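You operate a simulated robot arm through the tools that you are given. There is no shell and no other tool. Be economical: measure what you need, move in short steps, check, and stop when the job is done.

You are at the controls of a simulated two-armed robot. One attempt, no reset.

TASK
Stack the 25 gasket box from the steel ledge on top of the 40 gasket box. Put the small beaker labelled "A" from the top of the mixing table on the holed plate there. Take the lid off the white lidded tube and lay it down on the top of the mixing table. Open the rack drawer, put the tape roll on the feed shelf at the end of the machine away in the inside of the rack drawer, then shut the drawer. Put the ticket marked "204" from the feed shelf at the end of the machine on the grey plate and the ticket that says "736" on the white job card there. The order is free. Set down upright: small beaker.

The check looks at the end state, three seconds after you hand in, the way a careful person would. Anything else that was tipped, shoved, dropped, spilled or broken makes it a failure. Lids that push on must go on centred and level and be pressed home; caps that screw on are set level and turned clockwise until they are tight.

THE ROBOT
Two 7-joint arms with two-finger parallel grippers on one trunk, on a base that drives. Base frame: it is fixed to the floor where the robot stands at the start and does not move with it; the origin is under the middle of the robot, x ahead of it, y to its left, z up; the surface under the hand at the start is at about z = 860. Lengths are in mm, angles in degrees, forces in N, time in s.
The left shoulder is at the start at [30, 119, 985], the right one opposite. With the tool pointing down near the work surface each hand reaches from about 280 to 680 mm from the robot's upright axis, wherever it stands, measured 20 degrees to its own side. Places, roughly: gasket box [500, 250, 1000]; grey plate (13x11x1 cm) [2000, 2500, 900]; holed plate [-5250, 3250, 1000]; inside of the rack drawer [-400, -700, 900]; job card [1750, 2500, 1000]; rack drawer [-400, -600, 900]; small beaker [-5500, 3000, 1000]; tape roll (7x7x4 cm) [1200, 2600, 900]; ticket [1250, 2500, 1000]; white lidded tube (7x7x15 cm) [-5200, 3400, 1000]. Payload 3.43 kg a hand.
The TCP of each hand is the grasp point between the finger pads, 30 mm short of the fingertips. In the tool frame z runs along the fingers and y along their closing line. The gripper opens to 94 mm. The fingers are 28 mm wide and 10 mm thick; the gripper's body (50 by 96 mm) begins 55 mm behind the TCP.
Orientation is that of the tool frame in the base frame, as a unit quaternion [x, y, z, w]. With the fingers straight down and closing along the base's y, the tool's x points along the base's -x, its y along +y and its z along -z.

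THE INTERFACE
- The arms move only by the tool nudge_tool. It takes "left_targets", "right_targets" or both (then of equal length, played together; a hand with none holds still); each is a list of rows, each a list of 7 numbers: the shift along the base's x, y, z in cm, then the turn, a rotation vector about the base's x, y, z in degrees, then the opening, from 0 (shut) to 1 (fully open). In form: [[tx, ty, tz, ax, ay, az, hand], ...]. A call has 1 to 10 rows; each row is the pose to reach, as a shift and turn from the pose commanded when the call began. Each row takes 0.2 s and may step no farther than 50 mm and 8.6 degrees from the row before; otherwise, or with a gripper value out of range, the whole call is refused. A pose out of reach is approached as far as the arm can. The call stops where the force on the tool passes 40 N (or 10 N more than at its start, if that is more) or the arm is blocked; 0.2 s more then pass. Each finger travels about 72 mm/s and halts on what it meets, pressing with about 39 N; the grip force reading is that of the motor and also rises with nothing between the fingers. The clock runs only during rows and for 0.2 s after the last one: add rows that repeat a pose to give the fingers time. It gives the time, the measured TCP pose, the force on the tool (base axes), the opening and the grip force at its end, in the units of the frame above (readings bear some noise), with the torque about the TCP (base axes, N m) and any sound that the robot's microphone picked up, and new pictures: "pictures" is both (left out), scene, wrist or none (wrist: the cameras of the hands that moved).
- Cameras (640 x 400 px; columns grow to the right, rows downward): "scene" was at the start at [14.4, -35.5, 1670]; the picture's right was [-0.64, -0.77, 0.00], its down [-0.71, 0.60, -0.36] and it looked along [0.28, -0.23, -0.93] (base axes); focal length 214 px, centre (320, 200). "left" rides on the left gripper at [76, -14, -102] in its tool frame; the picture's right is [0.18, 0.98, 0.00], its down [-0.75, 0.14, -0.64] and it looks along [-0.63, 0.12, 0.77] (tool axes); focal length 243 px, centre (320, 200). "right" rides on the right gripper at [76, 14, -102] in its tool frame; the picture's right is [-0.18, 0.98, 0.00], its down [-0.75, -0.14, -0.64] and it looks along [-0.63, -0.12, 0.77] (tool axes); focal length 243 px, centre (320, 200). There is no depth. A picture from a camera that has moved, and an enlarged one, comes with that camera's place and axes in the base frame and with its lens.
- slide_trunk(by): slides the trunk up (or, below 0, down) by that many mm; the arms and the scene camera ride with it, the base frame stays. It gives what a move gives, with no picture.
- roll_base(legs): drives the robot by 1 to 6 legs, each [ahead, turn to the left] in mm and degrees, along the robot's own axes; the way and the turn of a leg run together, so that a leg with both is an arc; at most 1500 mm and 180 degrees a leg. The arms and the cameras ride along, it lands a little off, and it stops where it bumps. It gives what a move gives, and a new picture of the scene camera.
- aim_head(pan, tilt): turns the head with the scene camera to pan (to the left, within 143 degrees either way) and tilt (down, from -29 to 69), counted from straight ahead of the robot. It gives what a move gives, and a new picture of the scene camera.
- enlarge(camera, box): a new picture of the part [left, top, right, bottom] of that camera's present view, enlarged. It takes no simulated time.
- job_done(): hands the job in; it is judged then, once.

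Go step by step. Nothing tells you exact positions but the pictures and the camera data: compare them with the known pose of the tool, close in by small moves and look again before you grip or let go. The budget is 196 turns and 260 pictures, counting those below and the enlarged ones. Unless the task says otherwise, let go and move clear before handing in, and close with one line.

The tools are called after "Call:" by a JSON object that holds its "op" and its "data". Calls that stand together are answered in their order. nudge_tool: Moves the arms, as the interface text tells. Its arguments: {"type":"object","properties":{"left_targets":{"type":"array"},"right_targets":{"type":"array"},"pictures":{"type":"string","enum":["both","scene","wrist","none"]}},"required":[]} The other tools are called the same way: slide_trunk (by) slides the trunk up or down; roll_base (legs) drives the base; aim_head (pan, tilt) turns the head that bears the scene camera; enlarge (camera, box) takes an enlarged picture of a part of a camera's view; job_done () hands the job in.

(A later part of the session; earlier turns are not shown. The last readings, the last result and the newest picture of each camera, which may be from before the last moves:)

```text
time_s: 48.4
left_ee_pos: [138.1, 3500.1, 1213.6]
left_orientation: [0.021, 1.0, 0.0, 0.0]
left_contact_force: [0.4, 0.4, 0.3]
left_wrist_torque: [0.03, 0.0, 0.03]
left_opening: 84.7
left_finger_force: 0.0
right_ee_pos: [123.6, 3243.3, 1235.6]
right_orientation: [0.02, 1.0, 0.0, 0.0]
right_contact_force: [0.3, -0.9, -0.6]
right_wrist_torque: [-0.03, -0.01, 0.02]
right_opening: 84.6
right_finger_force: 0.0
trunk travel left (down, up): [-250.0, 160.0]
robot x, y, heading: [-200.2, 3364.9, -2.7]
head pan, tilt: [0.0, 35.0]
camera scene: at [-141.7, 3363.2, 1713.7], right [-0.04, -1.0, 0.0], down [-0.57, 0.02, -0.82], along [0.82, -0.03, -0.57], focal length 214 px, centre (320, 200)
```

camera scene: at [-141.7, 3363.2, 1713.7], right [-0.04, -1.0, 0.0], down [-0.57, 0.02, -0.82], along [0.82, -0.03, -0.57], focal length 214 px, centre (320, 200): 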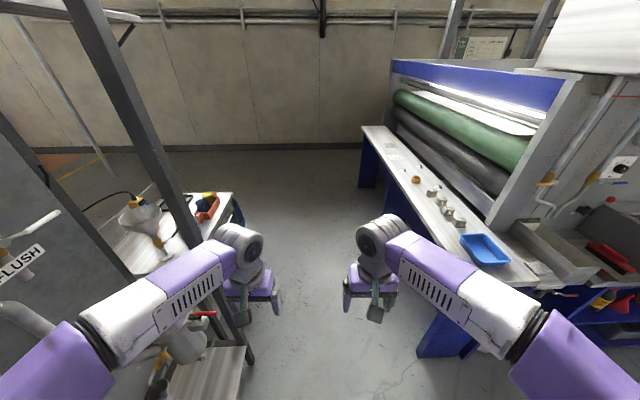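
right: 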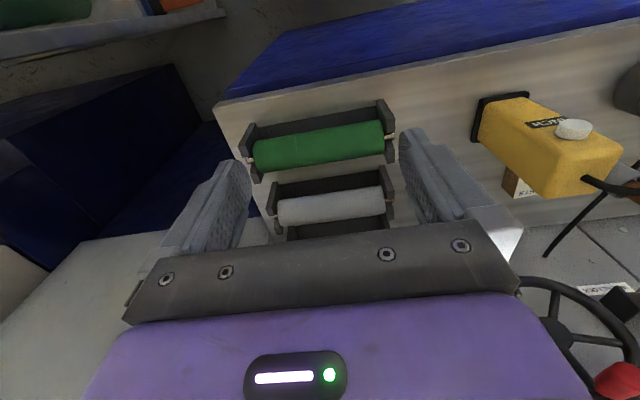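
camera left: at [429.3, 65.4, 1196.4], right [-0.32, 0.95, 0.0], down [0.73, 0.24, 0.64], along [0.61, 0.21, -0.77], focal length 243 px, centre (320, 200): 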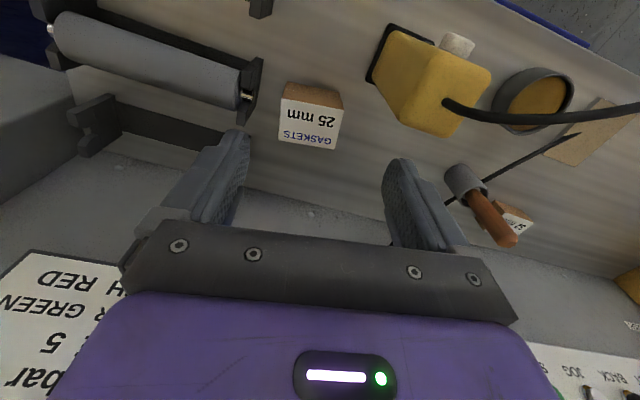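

Call:
{"op": "roll_base", "data": {"legs": [[0, -3], [1500, 0], [200, 0]]}}

```text
time_s: 57.5
left_ee_pos: [1839.5, 3317.1, 1212.7]
left_orientation: [0.051, 0.999, 0.001, 0.0]
left_contact_force: [0.1, -0.6, -0.3]
left_wrist_torque: [-0.01, -0.01, 0.01]
left_opening: 84.8
left_finger_force: 0.1
right_ee_pos: [1810.8, 3060.4, 1236.2]
right_orientation: [0.048, 0.999, 0.0, -0.001]
right_contact_force: [0.2, -0.5, -0.1]
right_wrist_torque: [0.03, 0.02, 0.0]
right_opening: 84.5
right_finger_force: 0.0
trunk travel left (down, up): [-250.0, 160.0]
robot x, y, heading: [1494.3, 3195.6, -5.7]
head pan, tilt: [0.0, 35.0]
camera scene: at [1553.5, 3194.9, 1713.7], right [-0.1, -1.0, 0.0], down [-0.57, 0.06, -0.82], along [0.81, -0.08, -0.57], focal length 214 px, centre (320, 200)
```

scene: 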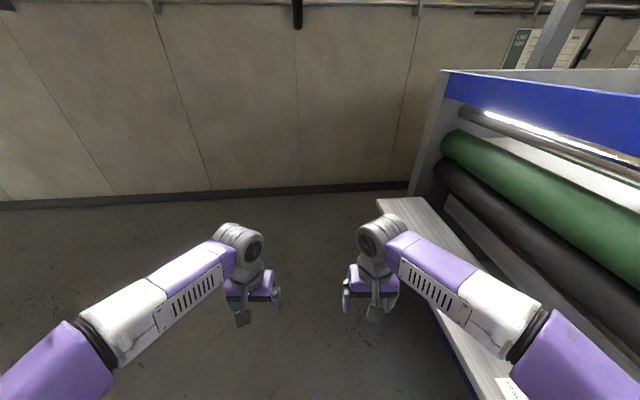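

Call:
{"op": "roll_base", "data": {"legs": [[0, -84.5]]}}

Call:
{"op": "aim_head", "data": {"pan": 0, "tilt": 60}}

```text
time_s: 61.5
left_ee_pos: [1641.2, 2866.8, 1213.0]
left_orientation: [0.709, 0.705, 0.001, 0.001]
left_contact_force: [-0.3, 0.6, 0.1]
left_wrist_torque: [-0.01, 0.03, 0.01]
left_opening: 84.5
left_finger_force: 0.0
right_ee_pos: [1382.8, 2873.9, 1236.8]
right_orientation: [0.71, 0.705, 0.0, 0.0]
right_contact_force: [0.0, -0.4, -0.5]
right_wrist_torque: [0.02, -0.01, 0.01]
right_opening: 84.7
right_finger_force: 0.1
trunk travel left (down, up): [-250.0, 160.0]
robot x, y, heading: [1494.6, 3198.0, -90.4]
head pan, tilt: [0.0, 35.0]
camera scene: at [1494.4, 3142.6, 1713.7], right [-1.0, 0.01, 0.0], down [0.0, 0.57, -0.82], along [0.0, -0.82, -0.57], focal length 214 px, centre (320, 200)
```

scene: 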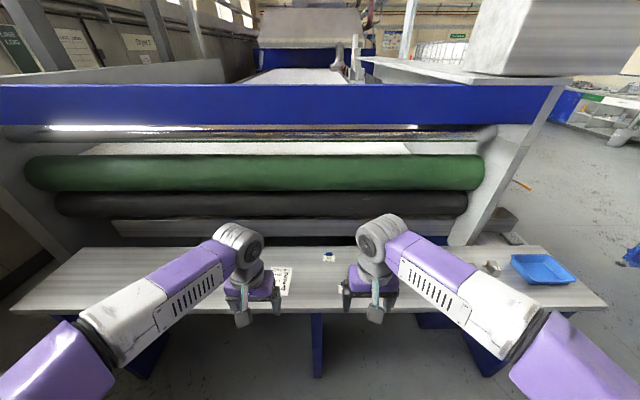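

```text
time_s: 62.4
left_ee_pos: [1641.7, 2865.1, 1213.1]
left_orientation: [0.71, 0.705, 0.001, 0.001]
left_contact_force: [0.5, -0.1, 0.5]
left_wrist_torque: [-0.01, -0.01, 0.0]
left_opening: 84.8
left_finger_force: 0.0
right_ee_pos: [1383.2, 2871.7, 1236.9]
right_orientation: [0.709, 0.705, 0.001, 0.0]
right_contact_force: [0.4, -0.3, -0.8]
right_wrist_torque: [-0.01, 0.01, 0.01]
right_opening: 84.7
right_finger_force: 0.1
trunk travel left (down, up): [-250.0, 160.0]
robot x, y, heading: [1493.4, 3204.1, -90.4]
head pan, tilt: [0.0, 60.0]
camera scene: at [1494.7, 3164.0, 1679.4], right [-1.0, 0.01, 0.0], down [0.01, 0.87, -0.5], along [0.0, -0.5, -0.87], focal length 214 px, centre (320, 200)
```

scene: 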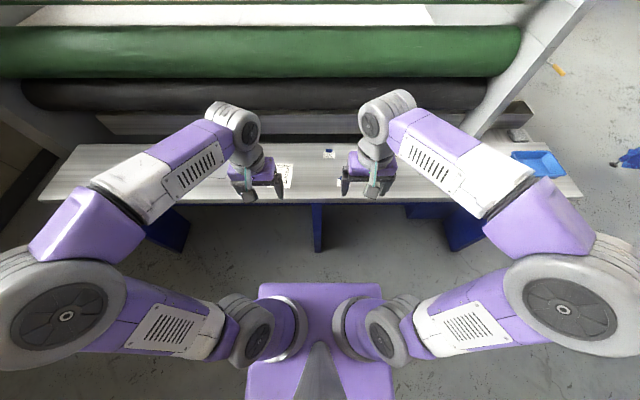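

Call:
{"op": "roll_base", "data": {"legs": [[120, 0]]}}

Call:
{"op": "enlarge", "data": {"camera": "scene", "box": [30, 100, 600, 220]}}

Call:
{"op": "enlarge", "data": {"camera": "left", "box": [0, 0, 640, 400]}}

Call:
{"op": "enlarge", "data": {"camera": "right", "box": [0, 0, 640, 400]}}

```text
time_s: 63.6
left_ee_pos: [1639.4, 2744.5, 1212.6]
left_orientation: [0.711, 0.703, 0.0, 0.001]
left_contact_force: [0.5, -0.5, -0.6]
left_wrist_torque: [0.01, 0.01, 0.02]
left_opening: 84.7
left_finger_force: 0.2
right_ee_pos: [1381.2, 2751.4, 1235.6]
right_orientation: [0.71, 0.704, 0.0, 0.0]
right_contact_force: [-0.2, 0.2, 0.0]
right_wrist_torque: [0.01, 0.01, 0.0]
right_opening: 84.5
right_finger_force: 0.0
trunk travel left (down, up): [-250.0, 160.0]
robot x, y, heading: [1494.5, 3079.7, -90.2]
head pan, tilt: [0.0, 60.0]
camera scene: at [1493.7, 3042.1, 1679.4], right [-1.0, 0.01, 0.0], down [0.01, 0.87, -0.5], along [0.0, -0.5, -0.87], focal length 214 px, centre (320, 200)
```

scene: 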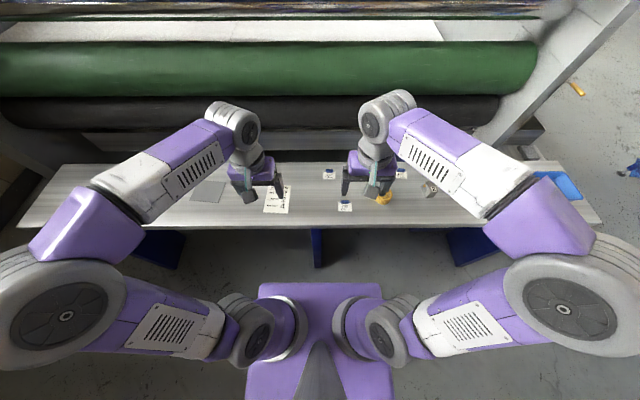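

```text
1.12 times, centred on (315, 160) of scene
camera zoom: at [1493.7, 3042.1, 1679.4], right [-1.0, 0.01, 0.0], down [0.01, 0.87, -0.5], along [0.0, -0.5, -0.87], focal length 241 px, centre (326, 245)
```

zoom: 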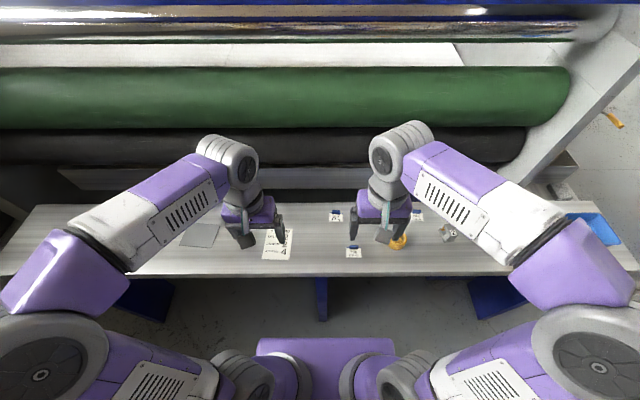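

```text
1.00 times, centred on (320, 200) of left (not enlarged: the box is as wide or as high as the picture)
camera zoom: at [1626.7, 2819.4, 1314.4], right [0.98, 0.17, 0.0], down [0.13, -0.75, 0.64], along [0.11, -0.63, -0.77], focal length 243 px, centre (320, 200)
```

zoom: 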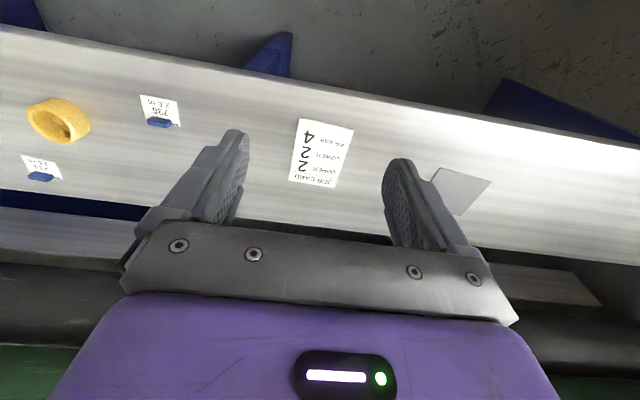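

```text
1.00 times, centred on (320, 200) of right (not enlarged: the box is as wide or as high as the picture)
camera zoom: at [1395.5, 2827.3, 1340.6], right [0.98, -0.19, 0.0], down [-0.15, -0.75, 0.64], along [-0.12, -0.63, -0.77], focal length 243 px, centre (320, 200)
```

zoom: 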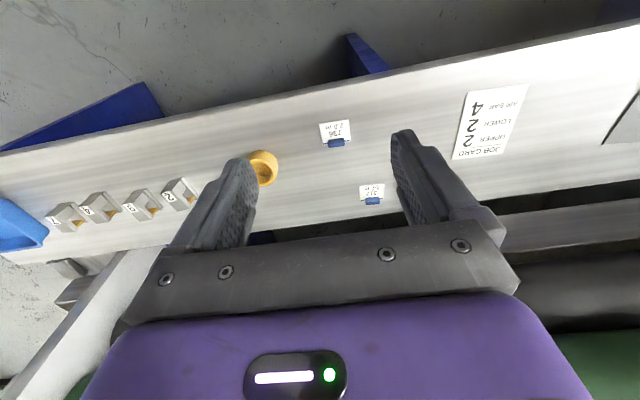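

Call:
{"op": "enlarge", "data": {"camera": "right", "box": [290, 100, 410, 220]}}

Call:
{"op": "enlarge", "data": {"camera": "left", "box": [10, 80, 210, 200]}}

Call:
{"op": "enlarge", "data": {"camera": "scene", "box": [310, 155, 430, 225]}}

```text
3.33 times, centred on (350, 160) of right
camera zoom: at [1395.5, 2827.3, 1340.6], right [0.98, -0.19, 0.0], down [-0.15, -0.75, 0.64], along [-0.12, -0.63, -0.77], focal length 809 px, centre (220, 333)
```

zoom: 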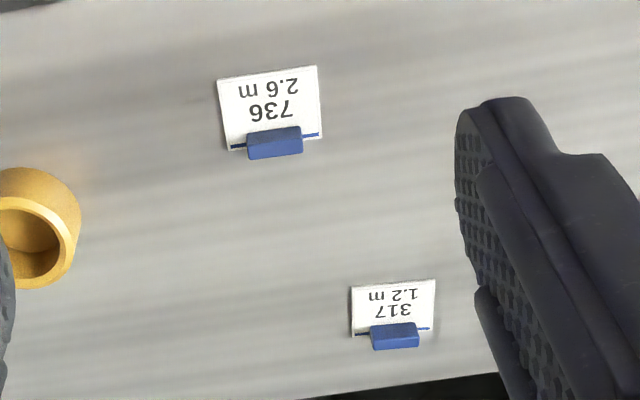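

```text
3.20 times, centred on (110, 140) of left
camera zoom: at [1626.7, 2819.4, 1314.4], right [0.98, 0.17, 0.0], down [0.13, -0.75, 0.64], along [0.11, -0.63, -0.77], focal length 776 px, centre (992, 392)
```

zoom: 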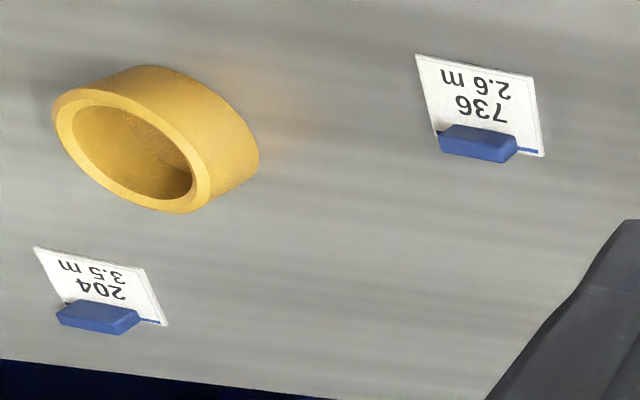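

```text
5.33 times, centred on (370, 190) of scene
camera zoom: at [1493.7, 3042.1, 1679.4], right [-1.0, 0.01, 0.0], down [0.01, 0.87, -0.5], along [0.0, -0.5, -0.87], focal length 1144 px, centre (53, 253)
```

zoom: 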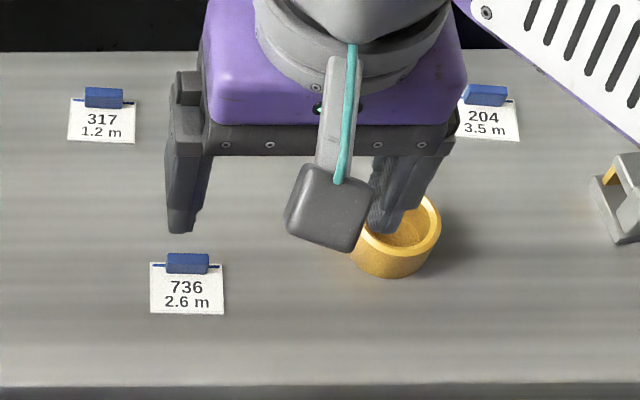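

I can read them: 736 is at about (1387, 2598), and 204 is at the far right. The left hand will take 736 by its blue tab, so I'll move the right hand aside and the left one over it.

Call:
{"op": "nudge_tool", "data": {"left_targets": [[-3.6, -2.1, -1.7, 0, 0, 0, 0.9], [-7.2, -4.2, -3.4, 0, 0, 0, 0.9], [-10.8, -6.3, -5.1, 0, 0, 0, 0.8], [-14.4, -8.4, -6.8, 0, 0, 0, 0.7], [-18, -10.5, -8.5, 0, 0, 0, 0.7], [-21.6, -12.6, -10.2, 0, 0, 0, 0.7], [-25.2, -14.6, -12, 0, 0, 0, 0.7], [-25.2, -14.6, -12, 0, 0, 0, 0.7]], "right_targets": [[-4, 0.5, 0, 0, 0, 0, 0.9], [-8, 1, 0, 0, 0, 0, 0.9], [-12, 2, 0, 0, 0, 0, 0.9], [-16, 3, 0, 0, 0, 0, 0.9], [-20, 4, 0, 0, 0, 0, 0.9], [-24, 5, 0, 0, 0, 0, 0.9], [-26, 7, 0, 0, 0, 0, 0.9], [-26, 7, 0, 0, 0, 0, 0.9]], "pictures": "both"}}

```text
time_s: 65.5
left_ee_pos: [1385.4, 2597.6, 1094.1]
left_orientation: [0.711, 0.703, -0.002, 0.0]
left_contact_force: [0.7, -0.5, 0.6]
left_wrist_torque: [-0.01, 0.0, 0.03]
left_opening: 66.1
left_finger_force: 0.0
right_ee_pos: [1120.5, 2820.8, 1237.6]
right_orientation: [0.71, 0.704, 0.001, 0.0]
right_contact_force: [0.8, -0.7, 0.0]
right_wrist_torque: [0.0, 0.0, -0.02]
right_opening: 84.8
right_finger_force: 0.3
trunk travel left (down, up): [-250.0, 160.0]
robot x, y, heading: [1498.8, 3079.9, -90.5]
head pan, tilt: [0.0, 60.0]
camera scene: at [1494.9, 3042.9, 1679.4], right [-1.0, 0.01, 0.0], down [0.01, 0.87, -0.5], along [0.0, -0.5, -0.87], focal length 214 px, centre (320, 200)
camera right: at [1135.1, 2897.3, 1342.2], right [0.98, -0.19, 0.0], down [-0.15, -0.75, 0.64], along [-0.12, -0.63, -0.77], focal length 243 px, centre (320, 200)
camera left: at [1371.8, 2672.5, 1194.9], right [0.98, 0.18, 0.0], down [0.13, -0.75, 0.64], along [0.11, -0.63, -0.77], focal length 243 px, centre (320, 200)
```

scene: 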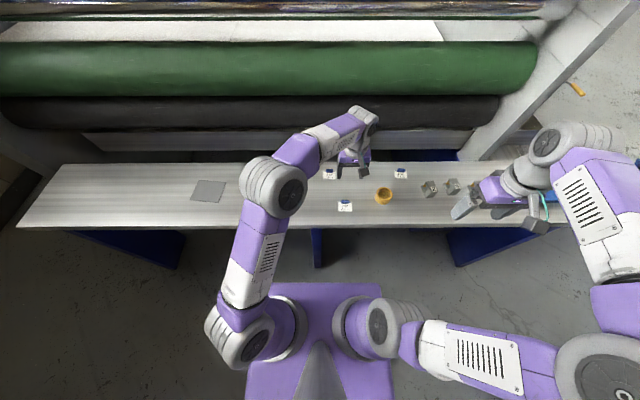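
right: 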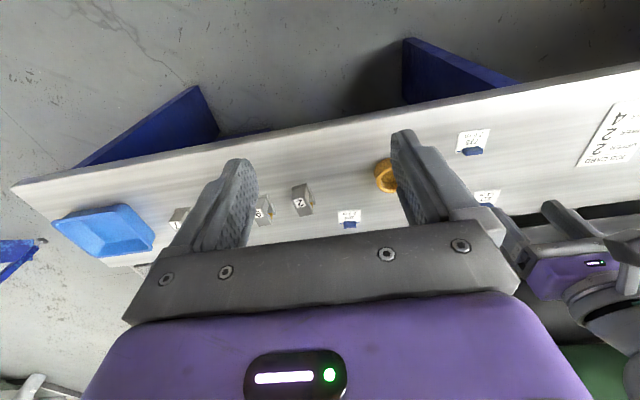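
left: 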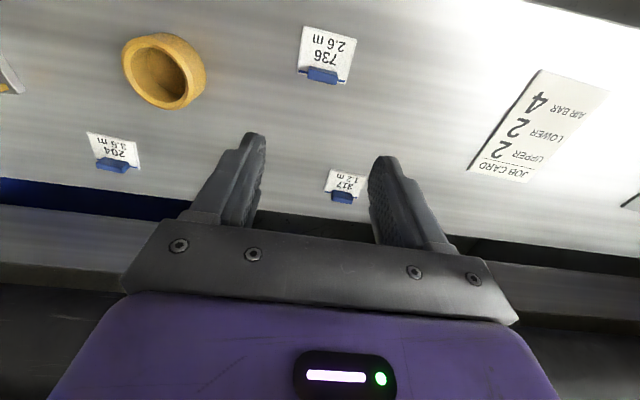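

Call:
{"op": "nudge_tool", "data": {"left_targets": [[0, 0.4, -4, 0, 0, 0, 0.7], [0, 0.4, -8, 0, 0, 0, 0.7], [0, 0.4, -11, 0, 0, 0, 0.7], [0, 0.4, -11, 0, 0, 0, 0.7]], "pictures": "wrist"}}

Call:
{"op": "enlarge", "data": {"camera": "scene", "box": [300, 90, 420, 220]}}

```text
time_s: 66.5
left_ee_pos: [1386.6, 2603.4, 984.1]
left_orientation: [0.71, 0.704, 0.001, 0.0]
left_contact_force: [-0.2, 0.3, 1.2]
left_wrist_torque: [0.01, 0.0, 0.02]
left_opening: 66.0
left_finger_force: 0.0
right_ee_pos: [1119.6, 2822.2, 1238.9]
right_orientation: [0.71, 0.704, 0.0, -0.001]
right_contact_force: [-0.6, -1.1, 0.1]
right_wrist_torque: [0.03, -0.02, -0.06]
right_opening: 84.3
right_finger_force: 0.1
trunk travel left (down, up): [-250.0, 160.0]
robot x, y, heading: [1491.8, 3081.4, -90.6]
head pan, tilt: [0.0, 60.0]
camera left: at [1373.5, 2678.9, 1084.9], right [0.98, 0.17, 0.0], down [0.13, -0.75, 0.64], along [0.11, -0.63, -0.77], focal length 243 px, centre (320, 200)
```

left: 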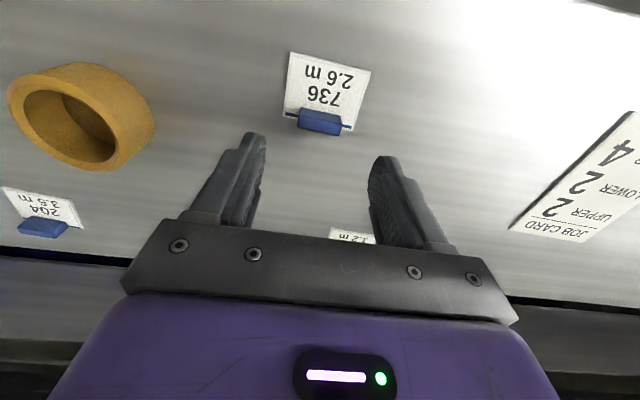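

```text
3.08 times, centred on (360, 155) of scene
camera zoom: at [1493.8, 3043.2, 1679.4], right [-1.0, 0.01, 0.0], down [0.01, 0.87, -0.5], along [0.0, -0.5, -0.87], focal length 660 px, centre (197, 338)
```

zoom: 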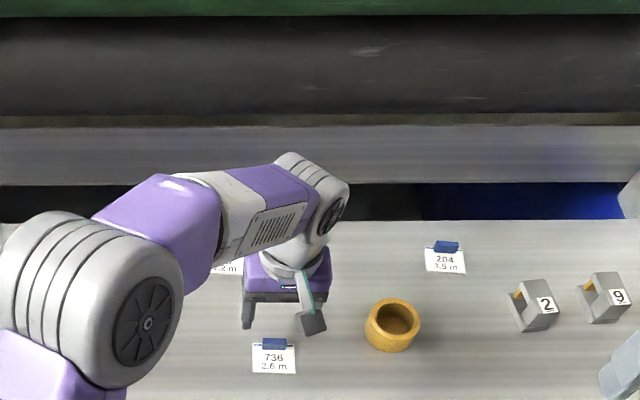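

Call:
{"op": "nudge_tool", "data": {"left_targets": [[0, 0.4, -2, 0, 0, 0, 0.65], [0, 0.4, -4, 0, 0, 0, 0.6], [0, 0.4, -4, 0, 0, 0, 0.6]], "pictures": "wrist"}}

```text
time_s: 67.2
left_ee_pos: [1387.5, 2607.9, 944.3]
left_orientation: [0.71, 0.704, 0.0, 0.001]
left_contact_force: [0.3, -0.2, 0.4]
left_wrist_torque: [0.02, 0.01, 0.02]
left_opening: 56.3
left_finger_force: 0.1
right_ee_pos: [1121.1, 2820.7, 1237.4]
right_orientation: [0.71, 0.704, 0.0, 0.0]
right_contact_force: [0.2, -0.2, 0.4]
right_wrist_torque: [0.02, 0.01, -0.02]
right_opening: 84.5
right_finger_force: 0.1
trunk travel left (down, up): [-250.0, 160.0]
robot x, y, heading: [1494.4, 3077.5, -90.5]
head pan, tilt: [0.0, 60.0]
camera left: at [1373.8, 2683.1, 1045.1], right [0.98, 0.17, 0.0], down [0.13, -0.75, 0.64], along [0.11, -0.63, -0.77], focal length 243 px, centre (320, 200)
```

left: 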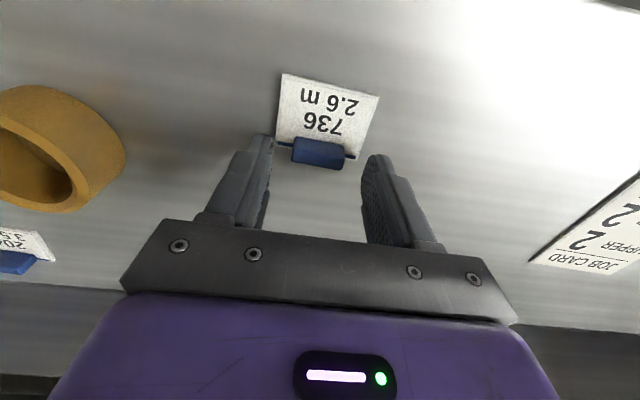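

Call:
{"op": "nudge_tool", "data": {"left_targets": [[0, 0.4, -0.3, 0, 0, 0, 0.6], [0, 0.4, -0.6, 0, 0, 0, 0.6], [0, 0.4, -0.6, 0, 0, 0, 0.4], [0, 0.4, -0.6, 0, 0, 0, 0.2], [0, 0.4, -0.6, 0, 0, 0, 0.2]], "pictures": "wrist"}}

```text
time_s: 68.5
left_ee_pos: [1386.8, 2611.7, 937.7]
left_orientation: [0.711, 0.703, 0.0, 0.001]
left_contact_force: [-0.4, -1.2, 0.2]
left_wrist_torque: [0.01, 0.01, -0.02]
left_opening: 30.4
left_finger_force: 39.0
right_ee_pos: [1119.4, 2821.0, 1237.8]
right_orientation: [0.71, 0.704, 0.0, 0.0]
right_contact_force: [-0.3, -0.3, 0.9]
right_wrist_torque: [0.0, -0.01, -0.03]
right_opening: 84.7
right_finger_force: 0.1
trunk travel left (down, up): [-250.0, 160.0]
robot x, y, heading: [1492.1, 3078.5, -90.5]
head pan, tilt: [0.0, 60.0]
camera left: at [1374.2, 2686.3, 1039.0], right [0.98, 0.17, 0.0], down [0.13, -0.75, 0.64], along [0.11, -0.63, -0.77], focal length 243 px, centre (320, 200)
```

left: 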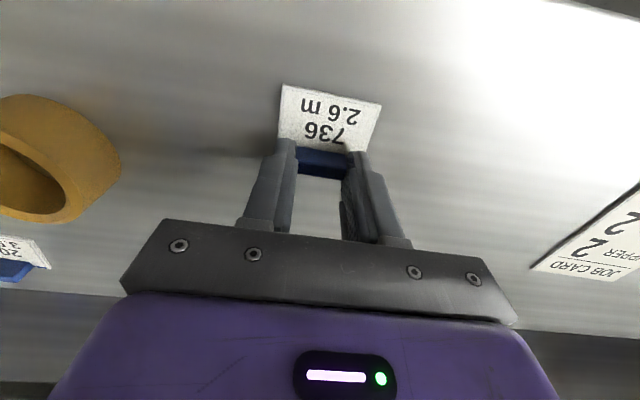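

Call:
{"op": "nudge_tool", "data": {"left_targets": [[0, 0, 3, 0, 0, 0, 0.2], [2, 0, 7, 0, 0, 0, 0.2], [6.5, -0.5, 8, 0, 0, 0, 0.2], [11, -1, 8, 0, 0, 0, 0.2], [15.5, -1.5, 8, 0, 0, 0, 0.2], [20, -2, 8, 0, 0, 0, 0.2], [24, -3, 8, 0, 0, 0, 0.2], [27.6, -3.5, 8, 0, 0, 0, 0.2], [27.6, -3.5, 8, 0, 0, 0, 0.2]]}}

```text
time_s: 70.5
left_ee_pos: [1664.8, 2575.6, 1018.2]
left_orientation: [0.71, 0.704, 0.0, 0.001]
left_contact_force: [-0.3, 0.4, -0.5]
left_wrist_torque: [-0.01, -0.01, 0.01]
left_opening: 30.4
left_finger_force: 39.0
right_ee_pos: [1118.1, 2820.8, 1237.9]
right_orientation: [0.71, 0.704, 0.0, -0.001]
right_contact_force: [-0.4, -0.1, 0.2]
right_wrist_torque: [0.04, -0.01, 0.0]
right_opening: 84.6
right_finger_force: 0.0
trunk travel left (down, up): [-250.0, 160.0]
robot x, y, heading: [1494.7, 3080.2, -90.3]
head pan, tilt: [0.0, 60.0]
camera scene: at [1493.0, 3042.9, 1679.4], right [-1.0, 0.01, 0.0], down [0.01, 0.87, -0.5], along [0.0, -0.5, -0.87], focal length 214 px, centre (320, 200)
camera left: at [1651.4, 2651.5, 1119.5], right [0.98, 0.17, 0.0], down [0.13, -0.75, 0.64], along [0.11, -0.63, -0.77], focal length 243 px, centre (320, 200)
```

scene: 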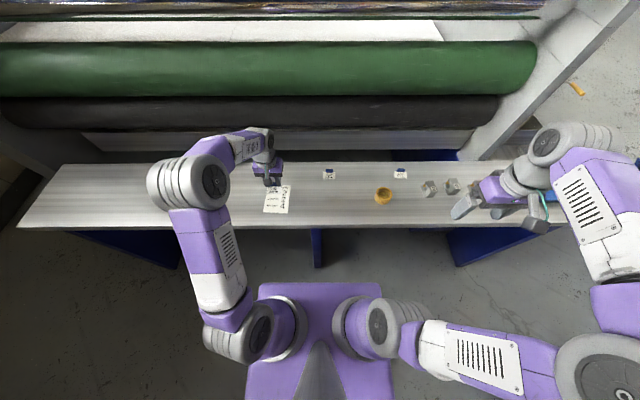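
left: 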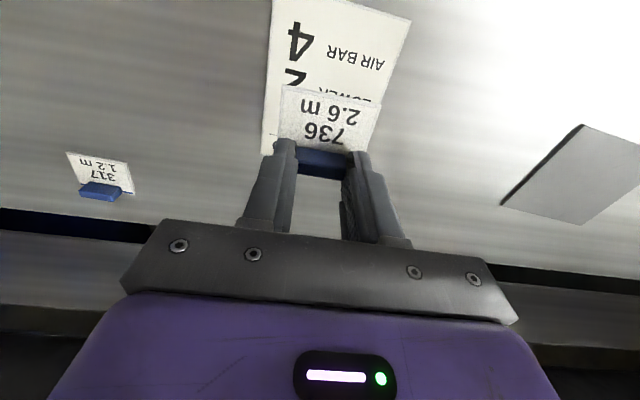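

Call:
{"op": "nudge_tool", "data": {"left_targets": [[0.1, -0.5, -4, 0, 0, 0, 0.2], [0.1, -0.5, -7, 0, 0, 0, 0.2], [0.1, -0.5, -7.7, 0, 0, 0, 0.2], [0.1, -0.5, -7.9, 0, 0, 0, 0.2]], "pictures": "wrist"}}

```text
time_s: 71.5
left_ee_pos: [1665.1, 2571.8, 940.8]
left_orientation: [0.711, 0.704, -0.001, 0.001]
left_contact_force: [0.3, 1.7, 12.2]
left_wrist_torque: [0.34, 0.03, -0.02]
left_opening: 30.5
left_finger_force: 38.7
right_ee_pos: [1119.1, 2822.6, 1238.1]
right_orientation: [0.711, 0.704, 0.0, 0.001]
right_contact_force: [-0.1, 0.1, 0.9]
right_wrist_torque: [0.02, -0.01, 0.0]
right_opening: 84.7
right_finger_force: 0.0
trunk travel left (down, up): [-250.0, 160.0]
robot x, y, heading: [1492.2, 3081.0, -90.4]
head pan, tilt: [0.0, 60.0]
camera left: at [1651.8, 2646.5, 1041.2], right [0.98, 0.17, 0.0], down [0.13, -0.75, 0.65], along [0.11, -0.64, -0.76], focal length 243 px, centre (320, 200)
```

left: 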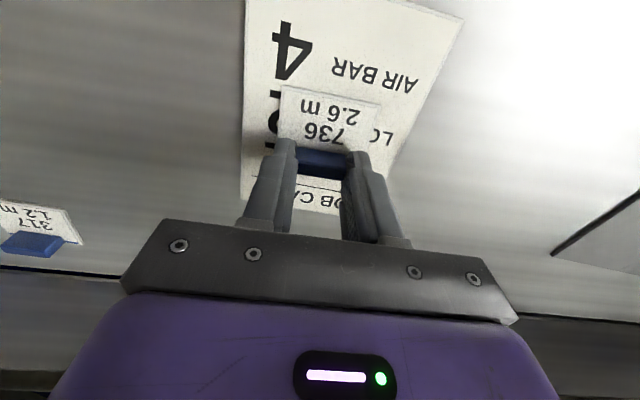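

Call:
{"op": "nudge_tool", "data": {"left_targets": [[0, 0, 0.1, 0, 0, 0, 0.4], [0, 0, 0.1, 0, 0, 0, 0.6], [0, 0, 0.1, 0, 0, 0, 0.6], [0, 0, 4, 0, 0, 0, 0.6], [0, 0, 9, 0, 0, 0, 0.6], [0, 2, 13, 0, 0, 0, 0.6]], "pictures": "wrist"}}

```text
time_s: 72.8
left_ee_pos: [1663.3, 2593.9, 1069.3]
left_orientation: [0.711, 0.703, -0.001, 0.002]
left_contact_force: [-0.3, 0.0, -0.3]
left_wrist_torque: [0.0, 0.02, 0.01]
left_opening: 56.5
left_finger_force: 0.1
right_ee_pos: [1120.6, 2822.0, 1239.1]
right_orientation: [0.71, 0.704, 0.0, 0.001]
right_contact_force: [0.6, 1.7, 0.1]
right_wrist_torque: [-0.02, -0.02, 0.02]
right_opening: 84.6
right_finger_force: 0.2
trunk travel left (down, up): [-250.0, 160.0]
robot x, y, heading: [1490.9, 3082.2, -90.4]
head pan, tilt: [0.0, 60.0]
camera left: at [1650.3, 2669.2, 1170.3], right [0.98, 0.17, 0.0], down [0.13, -0.75, 0.64], along [0.11, -0.63, -0.77], focal length 243 px, centre (320, 200)
```

left: 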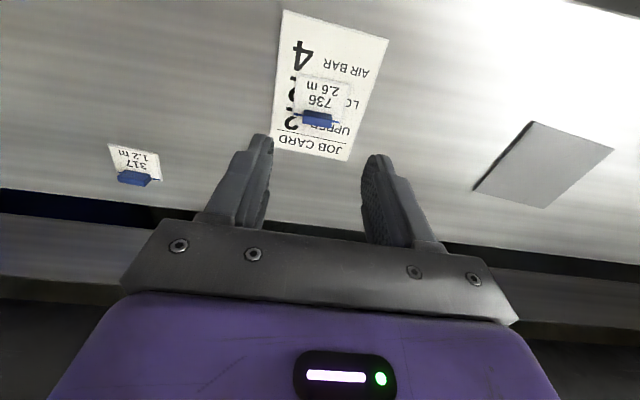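

736 lies well centred on the job card. I'll pull the left hand back, roll a bit closer, then take 204 with the right hand.

Call:
{"op": "nudge_tool", "data": {"left_targets": [[0, 4, 3, 0, 0, 0, 0.9], [0, 8, 6, 0, 0, 0, 0.9], [0, 12, 9, 0, 0, 0, 0.9], [0, 16, 12, 0, 0, 0, 0.9]], "pictures": "none"}}

Call:
{"op": "roll_base", "data": {"legs": [[50, 0]]}}

Call:
{"op": "enlarge", "data": {"camera": "right", "box": [260, 120, 460, 245]}}

```text
time_s: 73.8
left_ee_pos: [1667.6, 2752.9, 1189.6]
left_orientation: [0.711, 0.704, 0.001, 0.001]
left_contact_force: [-0.1, 0.2, 0.2]
left_wrist_torque: [-0.01, -0.01, -0.02]
left_opening: 84.4
left_finger_force: 0.1
right_ee_pos: [1120.7, 2822.2, 1238.4]
right_orientation: [0.71, 0.704, 0.0, 0.0]
right_contact_force: [-0.7, 0.4, 0.1]
right_wrist_torque: [-0.08, 0.01, -0.01]
right_opening: 84.7
right_finger_force: 0.1
trunk travel left (down, up): [-250.0, 160.0]
robot x, y, heading: [1495.6, 3079.2, -90.5]
head pan, tilt: [0.0, 60.0]
```

```text
time_s: 74.8
left_ee_pos: [1666.2, 2700.3, 1189.5]
left_orientation: [0.711, 0.703, 0.0, 0.001]
left_contact_force: [-0.4, -0.1, 0.4]
left_wrist_torque: [0.04, -0.02, 0.0]
left_opening: 84.4
left_finger_force: 0.1
right_ee_pos: [1120.3, 2769.3, 1238.2]
right_orientation: [0.71, 0.704, 0.0, 0.0]
right_contact_force: [-1.0, -0.8, -1.0]
right_wrist_torque: [0.03, -0.01, 0.0]
right_opening: 84.8
right_finger_force: 0.1
trunk travel left (down, up): [-250.0, 160.0]
robot x, y, heading: [1496.3, 3028.9, -90.5]
head pan, tilt: [0.0, 60.0]
camera scene: at [1493.2, 2991.4, 1679.3], right [-1.0, 0.01, 0.0], down [0.01, 0.87, -0.5], along [0.0, -0.5, -0.87], focal length 214 px, centre (320, 200)
```

scene: 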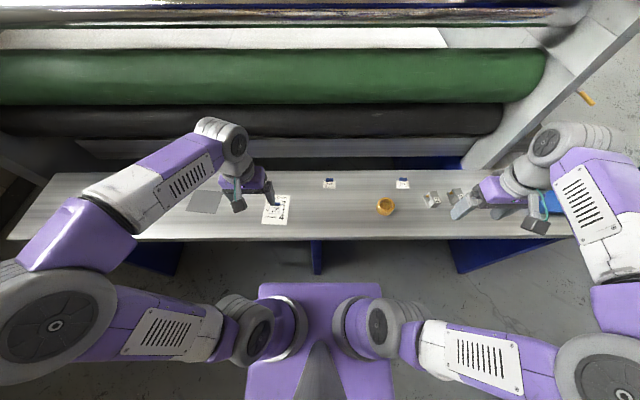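

```text
3.20 times, centred on (360, 182) of right
camera zoom: at [1133.9, 2846.1, 1341.7], right [0.98, -0.19, 0.0], down [-0.15, -0.75, 0.64], along [-0.12, -0.63, -0.77], focal length 776 px, centre (192, 256)
```

zoom: 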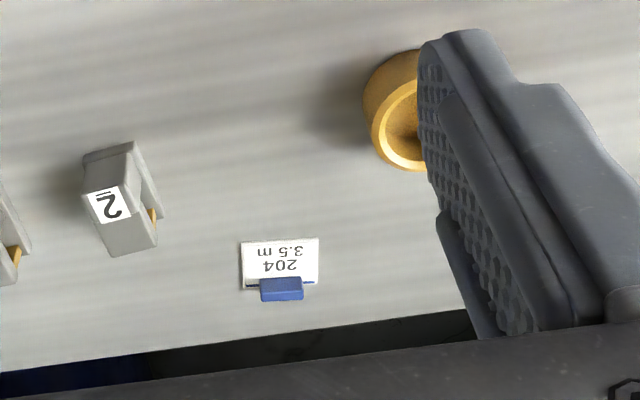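

Call:
{"op": "nudge_tool", "data": {"right_targets": [[0.2, -3.3, -3.5, -2, 0, 0, 0.8], [0.4, -6.6, -7, -4, 0, 0, 0.7], [0.6, -9.9, -10.5, -6, 0, 0, 0.6], [0.8, -13.2, -14, -8, 0, 0, 0.6], [0.8, -16.5, -17.5, -10, 0, 0, 0.6], [0.8, -20, -20, -10, 0, 0, 0.6], [0.8, -24, -22, -10, 0, 0, 0.6], [0.8, -27, -23, -10, 0, 0, 0.6], [0.8, -27, -23, -10, 0, 0, 0.6]]}}

```text
time_s: 76.8
left_ee_pos: [1666.8, 2702.0, 1190.3]
left_orientation: [0.711, 0.703, -0.001, 0.001]
left_contact_force: [-1.0, 0.3, 0.1]
left_wrist_torque: [-0.02, -0.01, 0.04]
left_opening: 84.5
left_finger_force: 0.0
right_ee_pos: [1131.5, 2500.1, 1006.9]
right_orientation: [0.708, 0.701, -0.061, 0.062]
right_contact_force: [-0.5, -0.5, 0.3]
right_wrist_torque: [0.02, 0.01, 0.0]
right_opening: 56.4
right_finger_force: 0.0
trunk travel left (down, up): [-250.0, 160.0]
robot x, y, heading: [1494.9, 3030.1, -90.5]
head pan, tilt: [0.0, 60.0]
camera scene: at [1493.3, 2993.9, 1679.4], right [-1.0, 0.01, 0.0], down [0.01, 0.87, -0.5], along [0.0, -0.5, -0.87], focal length 214 px, centre (320, 200)
camera right: at [1144.2, 2593.4, 1094.8], right [0.98, -0.19, 0.03], down [-0.15, -0.63, 0.76], along [-0.12, -0.75, -0.65], focal length 243 px, centre (320, 200)
```

scene: 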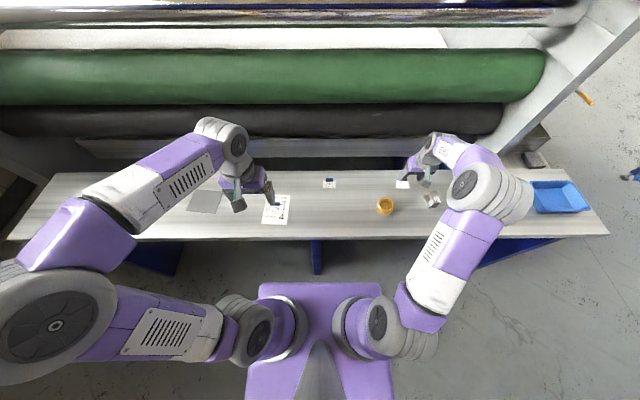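
right: 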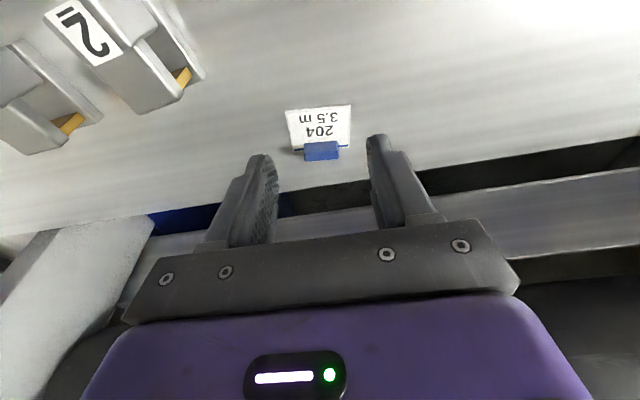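

Call:
{"op": "nudge_tool", "data": {"right_targets": [[-0.5, -2.2, -2.5, 0, 0, 0, 0.6], [-0.5, -4.3, -5, 0, 0, 0, 0.6], [-0.5, -4.3, -5, 0, 0, 0, 0.6]], "pictures": "wrist"}}

```text
time_s: 77.6
left_ee_pos: [1666.1, 2701.6, 1188.6]
left_orientation: [0.71, 0.704, 0.001, 0.001]
left_contact_force: [-0.3, -0.9, -1.2]
left_wrist_torque: [-0.01, -0.01, -0.01]
left_opening: 84.4
left_finger_force: 0.2
right_ee_pos: [1124.2, 2458.2, 956.4]
right_orientation: [0.708, 0.701, -0.061, 0.062]
right_contact_force: [-0.7, 0.3, 0.4]
right_wrist_torque: [0.0, 0.03, -0.02]
right_opening: 56.5
right_finger_force: 0.1
trunk travel left (down, up): [-250.0, 160.0]
robot x, y, heading: [1490.6, 3029.6, -90.8]
head pan, tilt: [0.0, 60.0]
camera right: at [1138.8, 2550.7, 1045.5], right [0.98, -0.19, 0.03], down [-0.15, -0.63, 0.76], along [-0.12, -0.75, -0.65], focal length 243 px, centre (320, 200)
```

right: 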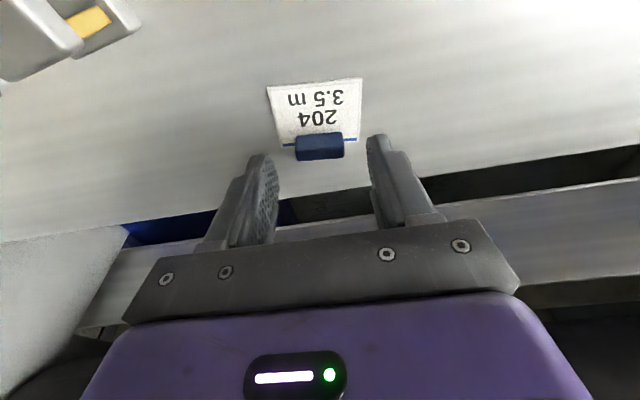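

Call:
{"op": "nudge_tool", "data": {"right_targets": [[0, -0.3, -1, 0, 0, 0, 0.6], [0, -0.3, -1.7, 0, 0, 0, 0.6], [0, -0.3, -1.7, 0, 0, 0, 0.4], [0, -0.3, -1.7, 0, 0, 0, 0.2], [0, -0.3, -1.7, 0, 0, 0, 0.2]], "pictures": "wrist"}}

```text
time_s: 78.8
left_ee_pos: [1667.2, 2701.5, 1188.9]
left_orientation: [0.71, 0.704, 0.0, 0.0]
left_contact_force: [-0.8, 0.2, 0.5]
left_wrist_torque: [0.0, -0.01, 0.01]
left_opening: 84.7
left_finger_force: 0.0
right_ee_pos: [1122.6, 2454.0, 940.6]
right_orientation: [0.708, 0.701, -0.061, 0.062]
right_contact_force: [-0.6, -0.2, -0.1]
right_wrist_torque: [-0.02, 0.01, 0.02]
right_opening: 29.6
right_finger_force: 39.4
trunk travel left (down, up): [-250.0, 160.0]
robot x, y, heading: [1492.7, 3028.2, -90.6]
head pan, tilt: [0.0, 60.0]
camera right: at [1137.4, 2547.6, 1029.6], right [0.98, -0.19, 0.03], down [-0.15, -0.63, 0.76], along [-0.12, -0.75, -0.65], focal length 243 px, centre (320, 200)
```

right: 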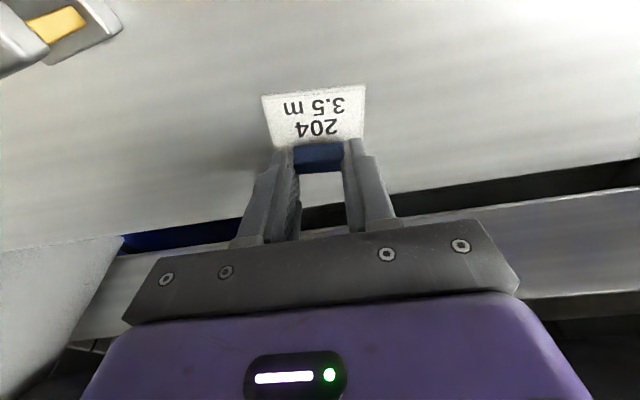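

Call:
{"op": "nudge_tool", "data": {"right_targets": [[0, 0.5, 4, 0, 0, 0, 0.2], [0, 2, 8.5, 0, 0, 0, 0.2], [0, 5, 12, 0, 0, 0, 0.2], [0, 9, 14.5, 0, 0, 0, 0.2], [0, 13.5, 16.5, 0, 0, 0, 0.2], [0, 18, 18, 0, 0, 0, 0.2], [-1, 22, 20, 0, 0, 0, 0.2], [-2, 26, 22, 0, 0, 0, 0.2], [-3, 30, 24, 0, 0, 0, 0.2], [-3, 32, 25, 0, 0, 0, 0.2]], "pictures": "both"}}

Call:
{"op": "enlarge", "data": {"camera": "scene", "box": [240, 150, 480, 250]}}

```text
time_s: 81.0
left_ee_pos: [1668.2, 2701.9, 1188.0]
left_orientation: [0.711, 0.703, 0.002, 0.001]
left_contact_force: [0.1, 0.3, -0.8]
left_wrist_torque: [0.0, -0.05, 0.0]
left_opening: 84.7
left_finger_force: 0.0
right_ee_pos: [1091.9, 2776.8, 1187.8]
right_orientation: [0.707, 0.701, -0.061, 0.062]
right_contact_force: [0.3, 0.1, 0.4]
right_wrist_torque: [-0.02, -0.01, 0.0]
right_opening: 30.3
right_finger_force: 38.6
trunk travel left (down, up): [-250.0, 160.0]
robot x, y, heading: [1490.4, 3025.3, -90.4]
head pan, tilt: [0.0, 60.0]
camera scene: at [1493.4, 2993.6, 1679.4], right [-1.0, 0.01, 0.0], down [0.01, 0.87, -0.5], along [0.0, -0.5, -0.87], focal length 214 px, centre (320, 200)
camera right: at [1105.6, 2869.3, 1277.7], right [0.98, -0.19, 0.03], down [-0.15, -0.63, 0.76], along [-0.12, -0.75, -0.65], focal length 243 px, centre (320, 200)
```

scene: 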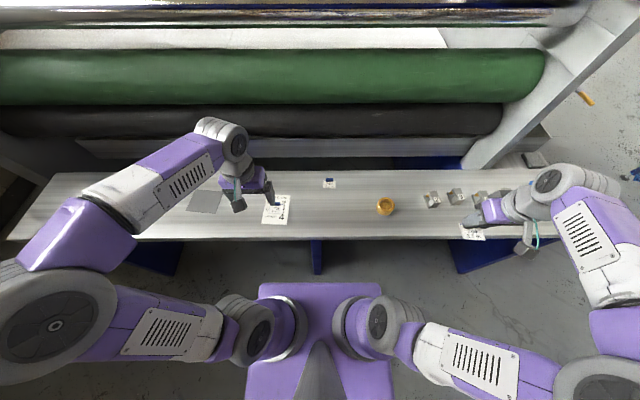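
right: 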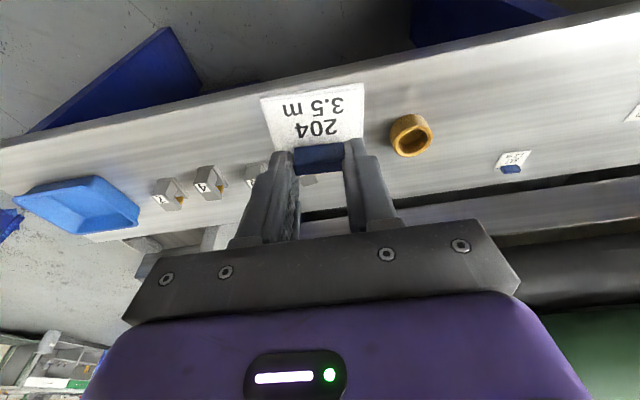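

```text
2.67 times, centred on (360, 200) of scene
camera zoom: at [1493.4, 2993.6, 1679.4], right [-1.0, 0.01, 0.0], down [0.01, 0.87, -0.5], along [0.0, -0.5, -0.87], focal length 572 px, centre (213, 200)
```

zoom: 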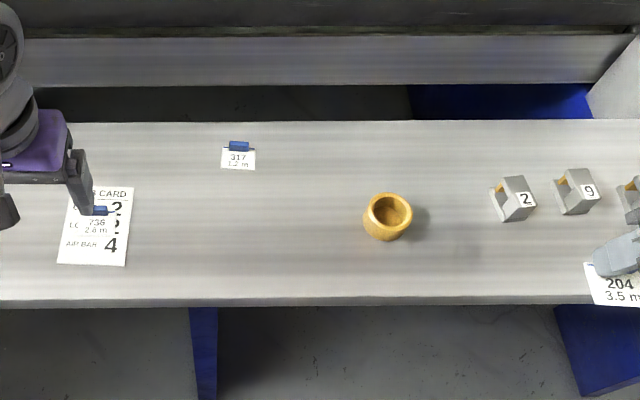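

Next is the tape at about (1236, 2593). I'll move the left hand above it.

Call:
{"op": "nudge_tool", "data": {"left_targets": [[-4.3, -1.1, -1.3, 0, 0, 0, 1], [-8.6, -2.2, -2.6, 0, 0, 0, 1], [-12.9, -3.3, -3.9, 0, 0, 0, 1], [-17.2, -4.4, -5.2, 0, 0, 0, 1], [-21.5, -5.5, -6.5, 0, 0, 0, 1], [-25.8, -6.6, -7.8, 0, 0, 0, 1], [-30.1, -7.7, -9.1, 0, 0, 0, 1], [-34.4, -8.8, -10.4, 0, 0, 0, 1], [-38.7, -9.9, -11.7, 0, 0, 0, 1], [-43.1, -10.9, -13, 0, 0, 0, 1]]}}

```text
time_s: 83.2
left_ee_pos: [1233.6, 2592.8, 1059.1]
left_orientation: [0.711, 0.703, 0.002, 0.001]
left_contact_force: [0.2, -0.6, -0.4]
left_wrist_torque: [0.04, 0.0, -0.01]
left_opening: 94.1
left_finger_force: 0.0
right_ee_pos: [1089.9, 2774.7, 1188.6]
right_orientation: [0.708, 0.701, -0.061, 0.062]
right_contact_force: [0.4, 0.6, -1.0]
right_wrist_torque: [-0.04, -0.04, 0.0]
right_opening: 30.5
right_finger_force: 38.7
trunk travel left (down, up): [-250.0, 160.0]
robot x, y, heading: [1489.0, 3031.3, -90.4]
head pan, tilt: [0.0, 60.0]
camera scene: at [1491.3, 2992.7, 1679.3], right [-1.0, 0.01, 0.0], down [0.01, 0.87, -0.5], along [0.0, -0.5, -0.87], focal length 214 px, centre (320, 200)
camera left: at [1220.8, 2667.6, 1159.5], right [0.98, 0.17, 0.0], down [0.13, -0.76, 0.64], along [0.11, -0.63, -0.77], focal length 243 px, centre (320, 200)
```

scene: 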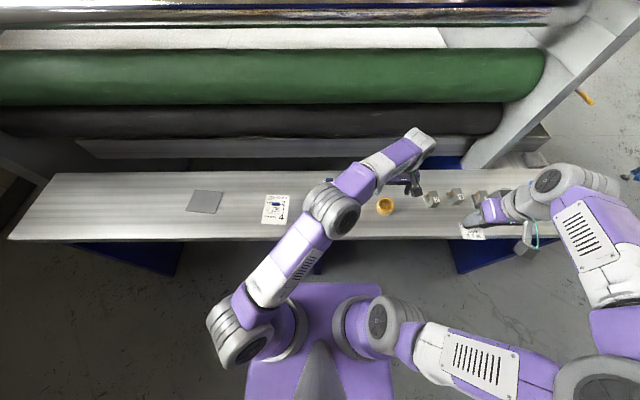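
left: 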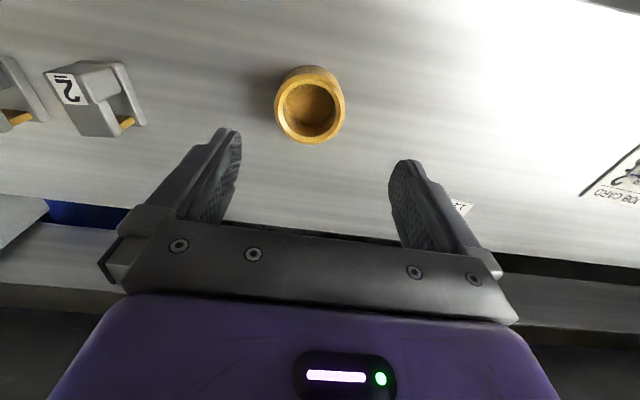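

Call:
{"op": "nudge_tool", "data": {"left_targets": [[-0.7, -0.2, -3, 0, 0, 0, 1], [-0.7, -0.2, -6, 0, 0, 0, 1], [-0.7, -0.2, -6, 0, 0, 0, 1]], "pictures": "wrist"}}

```text
time_s: 84.0
left_ee_pos: [1229.8, 2590.7, 998.8]
left_orientation: [0.711, 0.703, 0.0, 0.001]
left_contact_force: [-0.2, 0.6, 0.1]
left_wrist_torque: [0.0, 0.03, 0.0]
left_opening: 94.0
left_finger_force: 0.0
right_ee_pos: [1090.8, 2775.1, 1187.9]
right_orientation: [0.708, 0.701, -0.061, 0.062]
right_contact_force: [-0.5, -0.4, 0.1]
right_wrist_torque: [0.01, -0.01, 0.0]
right_opening: 30.3
right_finger_force: 39.1
trunk travel left (down, up): [-250.0, 160.0]
robot x, y, heading: [1490.0, 3028.6, -90.3]
head pan, tilt: [0.0, 60.0]
camera left: at [1215.9, 2665.9, 1100.4], right [0.98, 0.17, 0.0], down [0.13, -0.75, 0.64], along [0.11, -0.63, -0.77], focal length 243 px, centre (320, 200)
```

left: 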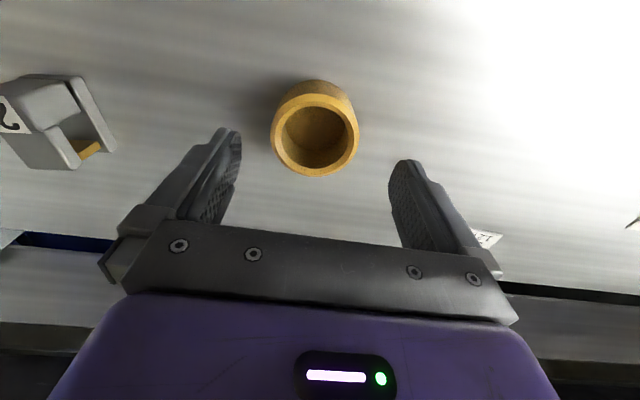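

Call:
{"op": "nudge_tool", "data": {"left_targets": [[-0.4, 0.2, -3, 0, 0, 0, 1], [-0.4, 0.2, -5.5, 0, 0, 0, 1], [-0.4, 0.2, -5.5, 0, 0, 0, 1]], "pictures": "wrist"}}

```text
time_s: 84.8
left_ee_pos: [1225.9, 2593.2, 945.0]
left_orientation: [0.711, 0.703, 0.001, 0.001]
left_contact_force: [0.2, 0.9, 0.0]
left_wrist_torque: [-0.01, 0.01, 0.01]
left_opening: 94.1
left_finger_force: 0.1
right_ee_pos: [1089.7, 2775.6, 1187.6]
right_orientation: [0.708, 0.701, -0.061, 0.062]
right_contact_force: [-1.0, 0.4, -1.0]
right_wrist_torque: [-0.02, -0.07, 0.03]
right_opening: 30.2
right_finger_force: 38.7
trunk travel left (down, up): [-250.0, 160.0]
robot x, y, heading: [1490.4, 3031.4, -90.5]
head pan, tilt: [0.0, 60.0]
camera left: at [1212.8, 2668.8, 1045.2], right [0.98, 0.17, 0.0], down [0.13, -0.75, 0.64], along [0.11, -0.63, -0.77], focal length 243 px, centre (320, 200)
```

left: 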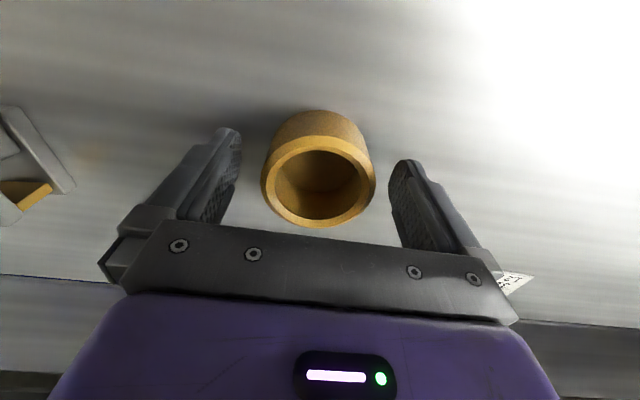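

Call:
{"op": "nudge_tool", "data": {"left_targets": [[-0.1, 0.3, -0.2, 0, 0, 0, 0.8], [-0.1, 0.3, -0.2, 0, 0, 0, 0.6], [-0.1, 0.3, -0.2, 0, 0, 0, 0.5], [-0.1, 0.3, -0.2, 0, 0, 0, 0.5], [-0.1, 0.3, 3, 0, 0, 0, 0.5], [-0.1, 0.3, 8, 0, 0, 0, 0.5]], "pictures": "wrist"}}

```text
time_s: 86.2
left_ee_pos: [1222.0, 2596.6, 1022.5]
left_orientation: [0.711, 0.703, 0.001, 0.001]
left_contact_force: [0.7, -0.2, -0.4]
left_wrist_torque: [0.05, -0.01, -0.03]
left_opening: 58.5
left_finger_force: 39.0
right_ee_pos: [1091.0, 2775.9, 1188.6]
right_orientation: [0.708, 0.701, -0.061, 0.062]
right_contact_force: [0.3, -0.2, 0.2]
right_wrist_torque: [0.0, -0.04, 0.01]
right_opening: 30.4
right_finger_force: 38.9
trunk travel left (down, up): [-250.0, 160.0]
robot x, y, heading: [1490.9, 3025.8, -90.6]
head pan, tilt: [0.0, 60.0]
camera left: at [1209.5, 2672.5, 1124.3], right [0.98, 0.17, 0.0], down [0.13, -0.75, 0.64], along [0.11, -0.63, -0.77], focal length 243 px, centre (320, 200)
```

left: 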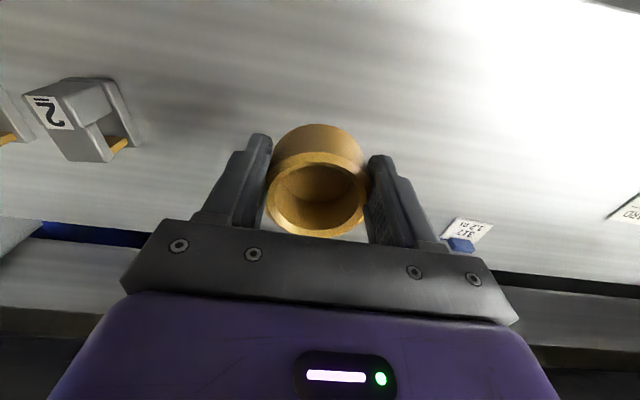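

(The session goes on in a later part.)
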